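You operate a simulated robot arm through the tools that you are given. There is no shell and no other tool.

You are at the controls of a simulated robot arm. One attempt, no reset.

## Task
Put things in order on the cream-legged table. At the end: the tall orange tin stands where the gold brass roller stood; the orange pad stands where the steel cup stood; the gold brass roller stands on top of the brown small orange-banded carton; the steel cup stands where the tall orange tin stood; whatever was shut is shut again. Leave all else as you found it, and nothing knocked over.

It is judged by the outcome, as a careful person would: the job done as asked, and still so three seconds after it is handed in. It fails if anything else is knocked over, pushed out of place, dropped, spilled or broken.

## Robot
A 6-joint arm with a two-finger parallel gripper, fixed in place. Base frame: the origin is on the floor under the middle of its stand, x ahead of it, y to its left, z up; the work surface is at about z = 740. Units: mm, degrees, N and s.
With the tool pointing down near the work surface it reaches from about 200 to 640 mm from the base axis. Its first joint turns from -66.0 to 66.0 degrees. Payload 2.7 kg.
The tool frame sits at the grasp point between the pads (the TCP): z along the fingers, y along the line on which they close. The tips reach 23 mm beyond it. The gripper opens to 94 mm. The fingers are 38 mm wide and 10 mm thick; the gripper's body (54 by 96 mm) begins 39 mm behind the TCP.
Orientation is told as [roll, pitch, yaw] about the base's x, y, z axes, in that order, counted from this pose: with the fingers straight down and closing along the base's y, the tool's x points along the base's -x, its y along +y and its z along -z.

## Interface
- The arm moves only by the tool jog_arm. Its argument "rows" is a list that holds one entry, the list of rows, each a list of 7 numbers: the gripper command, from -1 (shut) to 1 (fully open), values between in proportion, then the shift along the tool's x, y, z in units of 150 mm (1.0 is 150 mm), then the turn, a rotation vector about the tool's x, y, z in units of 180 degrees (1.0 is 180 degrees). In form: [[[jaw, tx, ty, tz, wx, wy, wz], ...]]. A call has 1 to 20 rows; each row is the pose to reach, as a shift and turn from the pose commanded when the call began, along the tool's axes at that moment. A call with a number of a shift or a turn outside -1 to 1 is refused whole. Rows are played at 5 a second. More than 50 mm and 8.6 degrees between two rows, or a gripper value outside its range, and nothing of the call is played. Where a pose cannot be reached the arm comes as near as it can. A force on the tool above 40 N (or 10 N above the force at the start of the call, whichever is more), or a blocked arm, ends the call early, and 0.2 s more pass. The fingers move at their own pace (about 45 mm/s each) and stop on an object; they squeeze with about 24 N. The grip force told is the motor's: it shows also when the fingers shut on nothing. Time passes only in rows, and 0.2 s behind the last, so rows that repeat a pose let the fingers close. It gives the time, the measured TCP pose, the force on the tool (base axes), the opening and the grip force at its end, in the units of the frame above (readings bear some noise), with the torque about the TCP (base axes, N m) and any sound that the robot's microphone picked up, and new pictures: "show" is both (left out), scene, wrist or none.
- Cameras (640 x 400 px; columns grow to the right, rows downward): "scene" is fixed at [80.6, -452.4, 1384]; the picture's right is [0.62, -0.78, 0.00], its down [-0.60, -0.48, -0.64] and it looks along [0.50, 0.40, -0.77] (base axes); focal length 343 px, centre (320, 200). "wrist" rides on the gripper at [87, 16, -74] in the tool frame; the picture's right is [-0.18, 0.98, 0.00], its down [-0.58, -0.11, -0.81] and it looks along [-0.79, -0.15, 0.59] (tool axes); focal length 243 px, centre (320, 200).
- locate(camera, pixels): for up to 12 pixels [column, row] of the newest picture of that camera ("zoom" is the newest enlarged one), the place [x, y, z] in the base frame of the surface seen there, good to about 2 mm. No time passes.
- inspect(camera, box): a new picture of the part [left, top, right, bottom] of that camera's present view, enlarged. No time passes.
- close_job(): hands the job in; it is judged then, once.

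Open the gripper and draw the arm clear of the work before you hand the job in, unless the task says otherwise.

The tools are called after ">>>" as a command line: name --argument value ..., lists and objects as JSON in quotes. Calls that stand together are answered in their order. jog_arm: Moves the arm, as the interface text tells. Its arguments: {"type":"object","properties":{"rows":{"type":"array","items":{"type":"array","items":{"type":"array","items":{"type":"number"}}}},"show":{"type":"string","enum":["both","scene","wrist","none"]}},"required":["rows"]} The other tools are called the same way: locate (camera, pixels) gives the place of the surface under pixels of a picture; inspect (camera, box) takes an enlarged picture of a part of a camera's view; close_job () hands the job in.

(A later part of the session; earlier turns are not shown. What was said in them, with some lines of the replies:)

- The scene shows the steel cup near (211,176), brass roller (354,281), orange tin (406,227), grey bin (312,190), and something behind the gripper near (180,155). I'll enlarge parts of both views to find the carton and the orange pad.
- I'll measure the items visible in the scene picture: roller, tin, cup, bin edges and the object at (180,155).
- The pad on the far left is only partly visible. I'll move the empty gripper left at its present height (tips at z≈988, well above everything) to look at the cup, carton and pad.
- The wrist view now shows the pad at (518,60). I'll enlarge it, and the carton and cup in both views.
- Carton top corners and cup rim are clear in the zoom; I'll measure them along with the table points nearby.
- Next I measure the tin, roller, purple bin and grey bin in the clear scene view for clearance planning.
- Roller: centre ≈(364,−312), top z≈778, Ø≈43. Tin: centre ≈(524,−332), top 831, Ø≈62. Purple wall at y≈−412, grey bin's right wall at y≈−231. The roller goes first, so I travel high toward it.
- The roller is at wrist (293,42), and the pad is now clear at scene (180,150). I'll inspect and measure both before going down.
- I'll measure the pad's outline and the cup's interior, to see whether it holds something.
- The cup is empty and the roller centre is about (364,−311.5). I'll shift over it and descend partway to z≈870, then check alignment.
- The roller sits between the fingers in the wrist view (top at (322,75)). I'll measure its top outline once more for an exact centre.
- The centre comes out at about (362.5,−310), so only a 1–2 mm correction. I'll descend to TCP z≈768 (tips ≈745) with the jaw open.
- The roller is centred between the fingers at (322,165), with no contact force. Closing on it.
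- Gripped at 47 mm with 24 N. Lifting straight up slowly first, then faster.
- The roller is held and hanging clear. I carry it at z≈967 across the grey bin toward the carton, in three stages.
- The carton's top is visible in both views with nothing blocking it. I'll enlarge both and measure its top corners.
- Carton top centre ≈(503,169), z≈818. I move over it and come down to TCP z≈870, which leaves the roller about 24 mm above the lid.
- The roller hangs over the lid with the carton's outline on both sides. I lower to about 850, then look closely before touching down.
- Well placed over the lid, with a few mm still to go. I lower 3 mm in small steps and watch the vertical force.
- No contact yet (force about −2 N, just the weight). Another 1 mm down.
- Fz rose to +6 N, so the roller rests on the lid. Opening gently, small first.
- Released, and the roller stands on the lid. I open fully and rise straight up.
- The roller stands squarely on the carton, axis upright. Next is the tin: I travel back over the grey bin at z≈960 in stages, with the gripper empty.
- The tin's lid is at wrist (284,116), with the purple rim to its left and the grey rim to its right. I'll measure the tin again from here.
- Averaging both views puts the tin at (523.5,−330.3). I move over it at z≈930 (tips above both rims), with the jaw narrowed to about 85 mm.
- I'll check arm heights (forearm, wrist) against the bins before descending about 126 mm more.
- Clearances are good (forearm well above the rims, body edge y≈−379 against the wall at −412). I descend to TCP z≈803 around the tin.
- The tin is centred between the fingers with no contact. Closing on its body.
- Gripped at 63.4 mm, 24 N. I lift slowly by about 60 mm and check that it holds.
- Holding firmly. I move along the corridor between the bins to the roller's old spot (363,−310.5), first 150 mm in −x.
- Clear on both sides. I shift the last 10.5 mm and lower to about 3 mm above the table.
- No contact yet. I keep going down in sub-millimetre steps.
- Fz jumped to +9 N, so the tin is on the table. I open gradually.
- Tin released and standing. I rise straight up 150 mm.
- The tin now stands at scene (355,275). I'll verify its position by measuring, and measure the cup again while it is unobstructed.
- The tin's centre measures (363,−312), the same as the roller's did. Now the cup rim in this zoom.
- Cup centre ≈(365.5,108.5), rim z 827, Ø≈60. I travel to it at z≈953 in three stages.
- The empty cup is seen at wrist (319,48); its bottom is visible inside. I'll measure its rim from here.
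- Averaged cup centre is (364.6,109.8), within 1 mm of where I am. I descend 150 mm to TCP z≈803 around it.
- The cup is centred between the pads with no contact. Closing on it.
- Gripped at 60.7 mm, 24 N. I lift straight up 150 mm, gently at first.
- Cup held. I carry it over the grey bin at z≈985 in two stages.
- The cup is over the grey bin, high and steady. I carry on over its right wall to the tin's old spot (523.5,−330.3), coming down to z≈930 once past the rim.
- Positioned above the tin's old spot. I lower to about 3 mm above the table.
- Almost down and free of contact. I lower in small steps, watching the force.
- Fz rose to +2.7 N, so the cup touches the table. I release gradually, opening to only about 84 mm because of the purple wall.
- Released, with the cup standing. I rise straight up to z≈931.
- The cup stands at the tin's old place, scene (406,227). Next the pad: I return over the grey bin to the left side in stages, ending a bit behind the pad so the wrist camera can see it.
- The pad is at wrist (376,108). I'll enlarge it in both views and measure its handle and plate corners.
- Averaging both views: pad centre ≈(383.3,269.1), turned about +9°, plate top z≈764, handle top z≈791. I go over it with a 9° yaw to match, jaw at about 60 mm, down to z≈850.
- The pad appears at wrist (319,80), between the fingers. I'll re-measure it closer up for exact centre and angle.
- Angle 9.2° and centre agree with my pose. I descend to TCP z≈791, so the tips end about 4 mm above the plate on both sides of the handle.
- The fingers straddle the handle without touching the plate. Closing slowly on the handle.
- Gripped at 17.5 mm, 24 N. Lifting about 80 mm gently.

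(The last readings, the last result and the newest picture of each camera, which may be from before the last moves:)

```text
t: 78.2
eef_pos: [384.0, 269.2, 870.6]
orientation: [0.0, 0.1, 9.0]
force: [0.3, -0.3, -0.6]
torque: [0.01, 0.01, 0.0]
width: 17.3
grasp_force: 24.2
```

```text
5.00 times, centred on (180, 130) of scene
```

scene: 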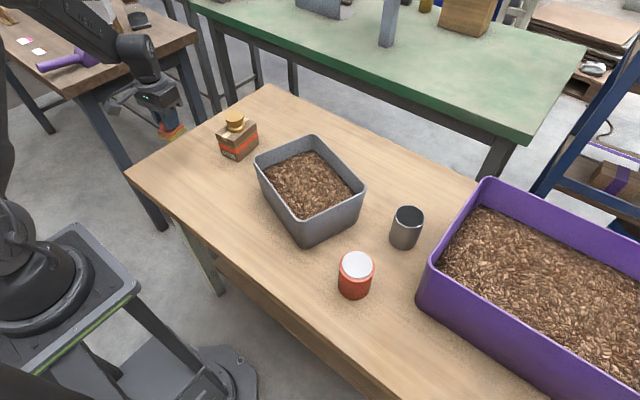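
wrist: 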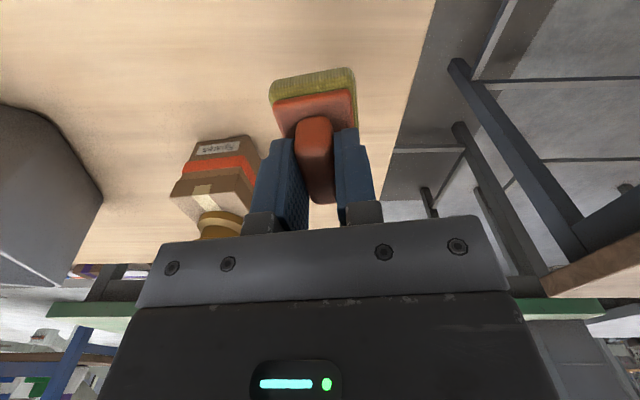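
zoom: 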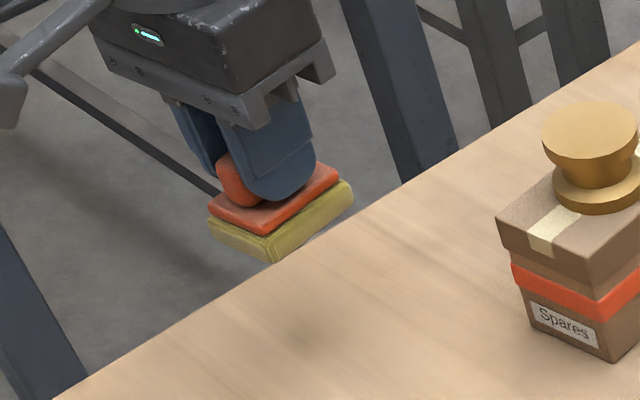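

The pad is held level. I carry it toward the cup's old spot (364,109.5), computing shifts in the 9°-turned tool frame; first 80 % of the way.

>>> jog_arm --rows '[[[-1, 0.03, -0.08, 0, 0, 0, 0], [-1, 0.07, -0.24, 0, 0, 0, 0], [-1, 0.12, -0.42, 0, 0, 0, 0], [-1, 0.17, -0.6, 0, 0, 0, 0], [-1, 0.21, -0.75, 0, 0, 0, 0], [-1, 0.234, -0.825, 0, 0, 0, 0], [-1, 0.234, -0.825, 0, 0, 0, 0]]]' --show "none"

>>> jog_arm --rows '[[[-1, 0.03, -0.1, 0, 0, 0, 0], [-1, 0.0588, -0.206, 0.05, 0, 0, 0], [-1, 0.0588, -0.206, 0.15, 0, 0, 0], [-1, 0.0588, -0.206, 0.28, 0, 0, 0], [-1, 0.0588, -0.206, 0.4, 0, 0, 0], [-1, 0.0588, -0.206, 0.48, 0, 0, 0], [-1, 0.0588, -0.206, 0.505, 0, 0, 0], [-1, 0.0588, -0.206, 0.505, 0, 0, 0]]]'

>>> inspect --camera "scene" --box '[170, 130, 250, 210]'

```text
t: 79.8
eef_pos: [369.2, 140.4, 868.9]
orientation: [0.1, 0.2, 9.0]
force: [0.2, 0.0, 0.1]
torque: [-0.05, 0.01, 0.01]
width: 17.4
grasp_force: 24.4
```

```text
t: 81.6
eef_pos: [365.0, 109.8, 793.4]
orientation: [0.1, 0.2, 9.0]
force: [0.4, -0.5, -0.7]
torque: [0.02, 0.0, -0.01]
width: 17.4
grasp_force: 23.8
```

scene: 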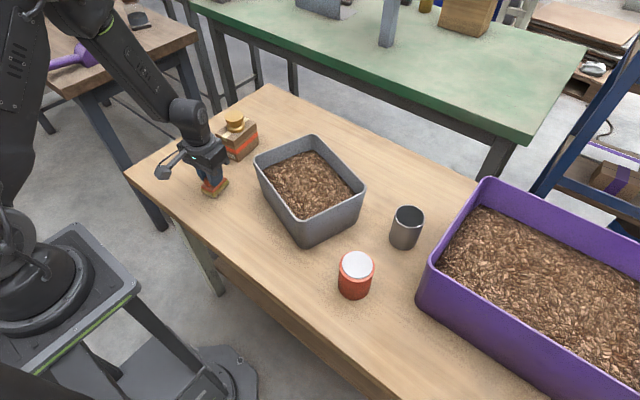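
wrist: 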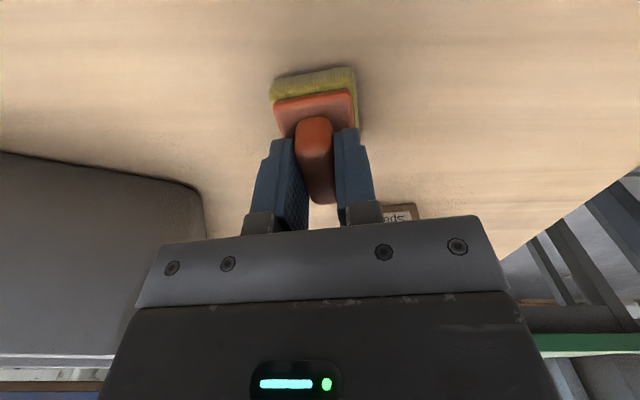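

```text
5.00 times, centred on (210, 170) of scene
```

zoom: 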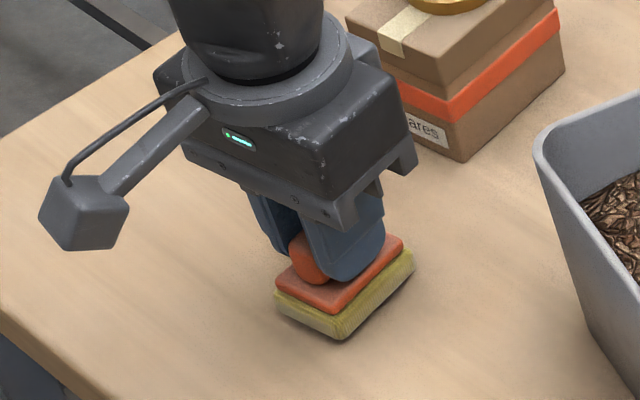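

The pad hovers about 4 mm above the table at the cup's old place. I lower it in small steps.

>>> jog_arm --rows '[[[-1, 0, 0, 0.006, 0, 0, 0], [-1, 0, 0, 0.012, 0, 0, 0], [-1, 0, 0, 0.018, 0, 0, 0], [-1, 0, 0, 0.022, 0, 0, 0], [-1, 0, 0, 0.022, 0, 0, 0]]]' --show "none"

```text
t: 82.8
eef_pos: [364.0, 109.7, 790.9]
orientation: [0.2, 0.1, 8.9]
force: [0.4, 0.1, -0.4]
torque: [0.02, 0.01, -0.02]
width: 17.3
grasp_force: 23.6
```

>>> jog_arm --rows '[[[-1, 0, 0, 0.003, 0, 0, 0], [-1, 0, 0, 0.005, 0, 0, 0], [-1, 0, 0, 0.005, 0, 0, 0]]]' --show "none"

```text
t: 83.6
eef_pos: [364.6, 109.8, 790.6]
orientation: [0.1, 0.0, 8.9]
force: [-5.9, -2.3, 18.5]
torque: [-0.1, 0.22, -0.02]
width: 17.3
grasp_force: 24.0
```

Firm contact (+18.5 N). I ease up 0.4 mm, then open gradually.

>>> jog_arm --rows '[[[-1, 0, 0, -0.003, 0, 0, 0], [-0.6, 0, 0, -0.003, 0, 0, 0], [-0.52, 0, 0, -0.003, 0, 0, 0], [-0.4, 0, 0, -0.003, 0, 0, 0], [-0.2, 0, 0, -0.003, 0, 0, 0], [0.1, 0, 0, -0.003, 0, 0, 0], [0.28, 0, 0, -0.003, 0, 0, 0], [0.28, 0, 0, -0.003, 0, 0, 0]]]'

>>> inspect --camera "scene" --box '[170, 130, 250, 210]'

```text
t: 85.4
eef_pos: [365.0, 108.1, 790.0]
orientation: [0.1, 0.1, 9.0]
force: [1.0, -0.4, 0.6]
torque: [0.02, 0.06, 0.05]
width: 60.2
grasp_force: 0.0
```

scene: 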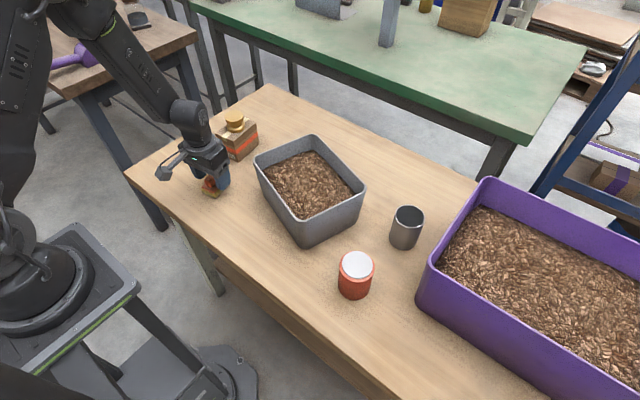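
wrist: 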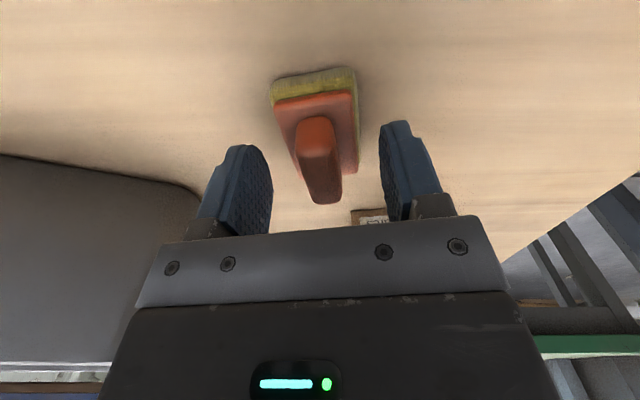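

```text
5.00 times, centred on (210, 170) of scene
```

zoom: 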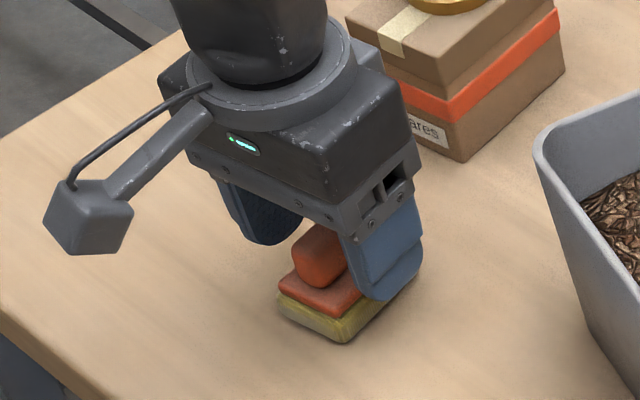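

The pad is released and lies flat. I rise straight up 150 mm, untwisting the yaw only near the top.

>>> jog_arm --rows '[[[0.28, 0, 0, -0.03, 0, 0, 0], [0.28, 0, 0, -0.1, 0, 0, 0], [0.28, 0, 0, -0.25, 0, 0, 0], [0.4, 0, 0, -0.45, 0, 0, 0], [0.6, 0, 0, -0.65, 0, 0, 0.01], [0.8, 0, 0, -0.85, 0, 0, 0.03], [1, 0, 0, -1.0, 0, 0, 0.05], [1, 0, 0, -1.0, 0, 0, 0.05]]]'

>>> inspect --camera "scene" --box '[150, 90, 270, 210]'

```text
t: 87.2
eef_pos: [364.5, 108.3, 942.5]
orientation: [-0.1, 0.0, -0.2]
force: [-0.3, -0.3, -0.6]
torque: [0.0, -0.01, -0.03]
width: 94.0
grasp_force: 0.0
```

scene: 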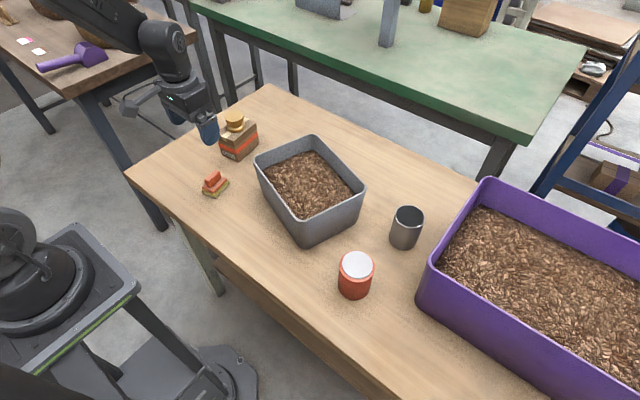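
wrist: 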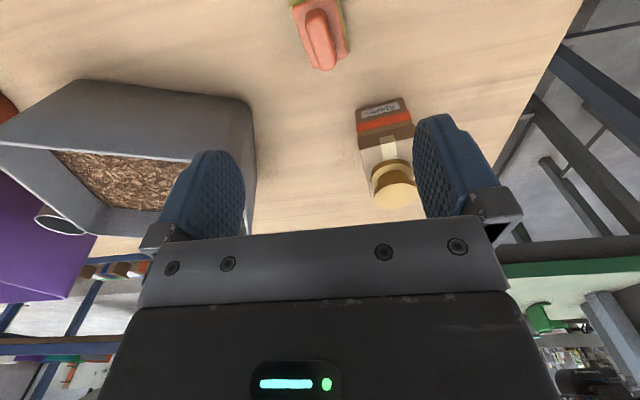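

```text
3.33 times, centred on (210, 150) of scene
```

zoom: 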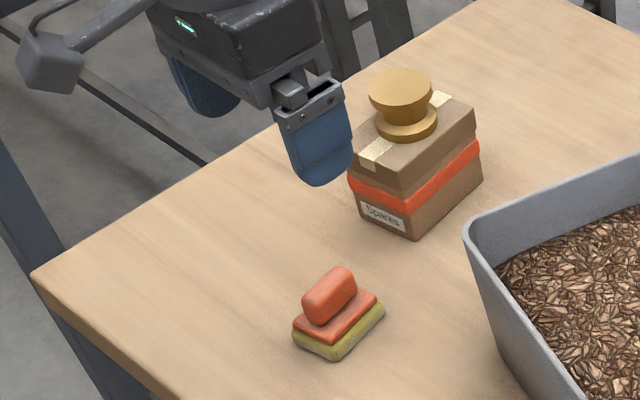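

Everything seems in place. I'll measure the pad, cup, tin and carton/roller positions to verify before drawing back.

>>> locate --camera "zoom" --pixels '[[294, 324], [334, 341], [375, 293], [330, 288], [358, 152], [410, 188], [474, 108], [400, 80], [372, 92], [430, 90]]'

>>> locate --camera "scene" --pixels '[[393, 215], [423, 217], [410, 206], [404, 228], [405, 247], [356, 265], [342, 265], [371, 265], [356, 253], [356, 277]]'

>>> inspect --camera "scene" --box '[320, 180, 460, 310]'

```text
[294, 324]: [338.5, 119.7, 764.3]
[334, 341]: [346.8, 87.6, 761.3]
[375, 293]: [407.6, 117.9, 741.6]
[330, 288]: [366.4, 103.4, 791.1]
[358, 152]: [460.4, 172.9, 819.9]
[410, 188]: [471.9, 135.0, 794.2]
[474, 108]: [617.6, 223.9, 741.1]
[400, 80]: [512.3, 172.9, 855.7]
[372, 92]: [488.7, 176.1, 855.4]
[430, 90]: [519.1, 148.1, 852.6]
```

```text
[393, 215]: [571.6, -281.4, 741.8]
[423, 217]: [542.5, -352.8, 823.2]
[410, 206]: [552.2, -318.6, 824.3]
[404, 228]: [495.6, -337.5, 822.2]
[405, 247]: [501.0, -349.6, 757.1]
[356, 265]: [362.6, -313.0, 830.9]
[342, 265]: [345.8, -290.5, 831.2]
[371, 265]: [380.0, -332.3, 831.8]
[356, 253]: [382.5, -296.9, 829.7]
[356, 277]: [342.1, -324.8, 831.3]
```

```text
3.08 times, centred on (390, 245) of scene
```

zoom: 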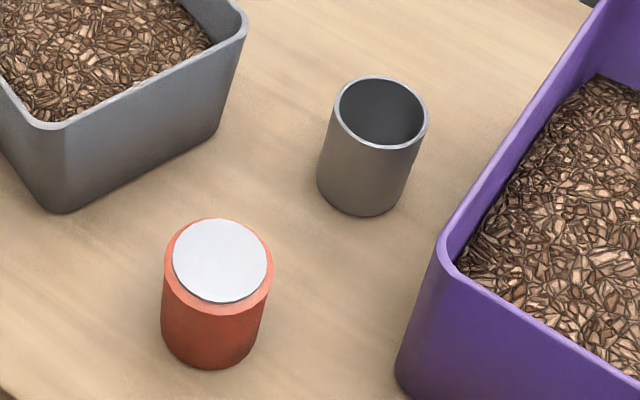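

All placements match within about 2 mm: the tin at the roller's spot with its lid on, the cup at the tin's spot, the pad at the cup's spot, the roller on the carton. I raise the open gripper and return to the starting pose, clear of everything.

>>> jog_arm --rows '[[[1, 0.05, 0, -0.2, 0, 0, 0], [1, 0.1, -0.15, -0.4, 0, 0, 0], [1, 0.15, -0.4, -0.46, 0, 0, 0], [1, 0.2, -0.65, -0.46, 0, 0, 0], [1, 0.24, -0.88, -0.46, 0, 0, 0], [1, 0.26, -1.0, -0.46, 0, 0, 0]]]' --show "none"

>>> jog_arm --rows '[[[1, 0, -0.15, 0, 0, 0, 0], [1, 0, -0.35, 0, 0, 0, 0], [1, 0, -0.5, 0, 0, 0, 0], [1, 0, -0.55, 0, 0, 0, 0], [1, 0, -0.55, 0, 0, 0, 0], [1, 0, -0.55, 0, 0, 0, 0]]]'

```text
t: 88.6
eef_pos: [327.1, -41.4, 1009.7]
orientation: [0.0, 0.1, 0.0]
force: [-0.2, -0.1, -0.1]
torque: [-0.04, 0.03, 0.02]
width: 93.9
grasp_force: 0.1
```

```text
t: 90.0
eef_pos: [326.4, -122.8, 1010.9]
orientation: [0.0, 0.1, 0.0]
force: [-0.5, -0.5, 0.0]
torque: [-0.02, 0.02, 0.03]
width: 94.1
grasp_force: 0.0
```

scene: 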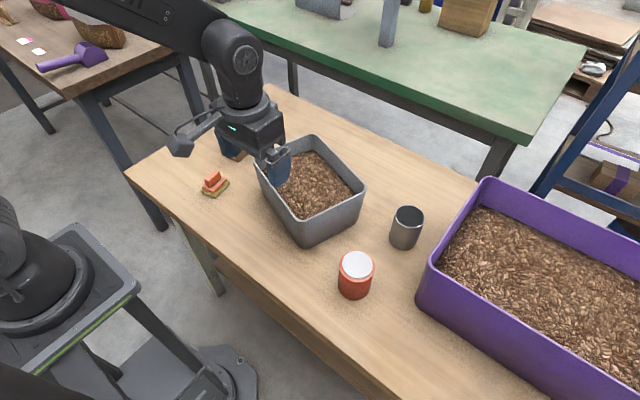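
wrist: 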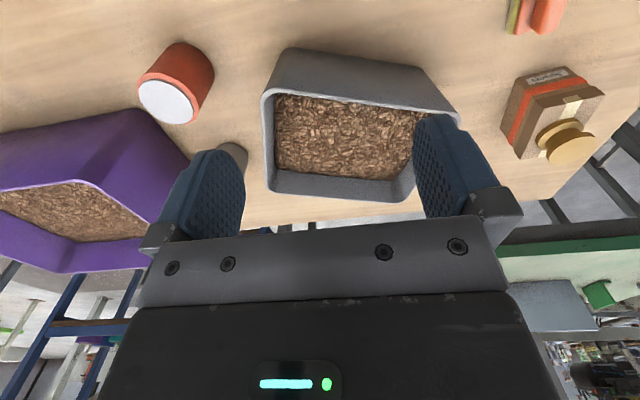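

The arm is back at its starting pose, open and clear. The pictures show the tin (355,275), cup (406,227) and pad (214,185) standing in their new places and the roller upright on the carton (wrist (567,140)), so I hand the job in.

>>> close_job

```text
The job is handed in.
```

The rearrangement is finished and handed in. By my last measurements, the three swapped items stand within about 2 mm of their target spots:

- **Tall orange tin:** stands where the gold brass roller stood, with its lid still on.
- **Steel cup:** stands upright where the tin stood. It was empty when I moved it.
- **Orange pad:** lies flat where the cup stood, at the same angle as before.
- **Gold brass roller:** stands upright near the middle of the carton lid.

I opened nothing, so the carton and the tin stayed shut. Nothing was knocked over, and both bins and the carton look unmoved in the last pictures. The arm is back at its starting pose with the gripper open.
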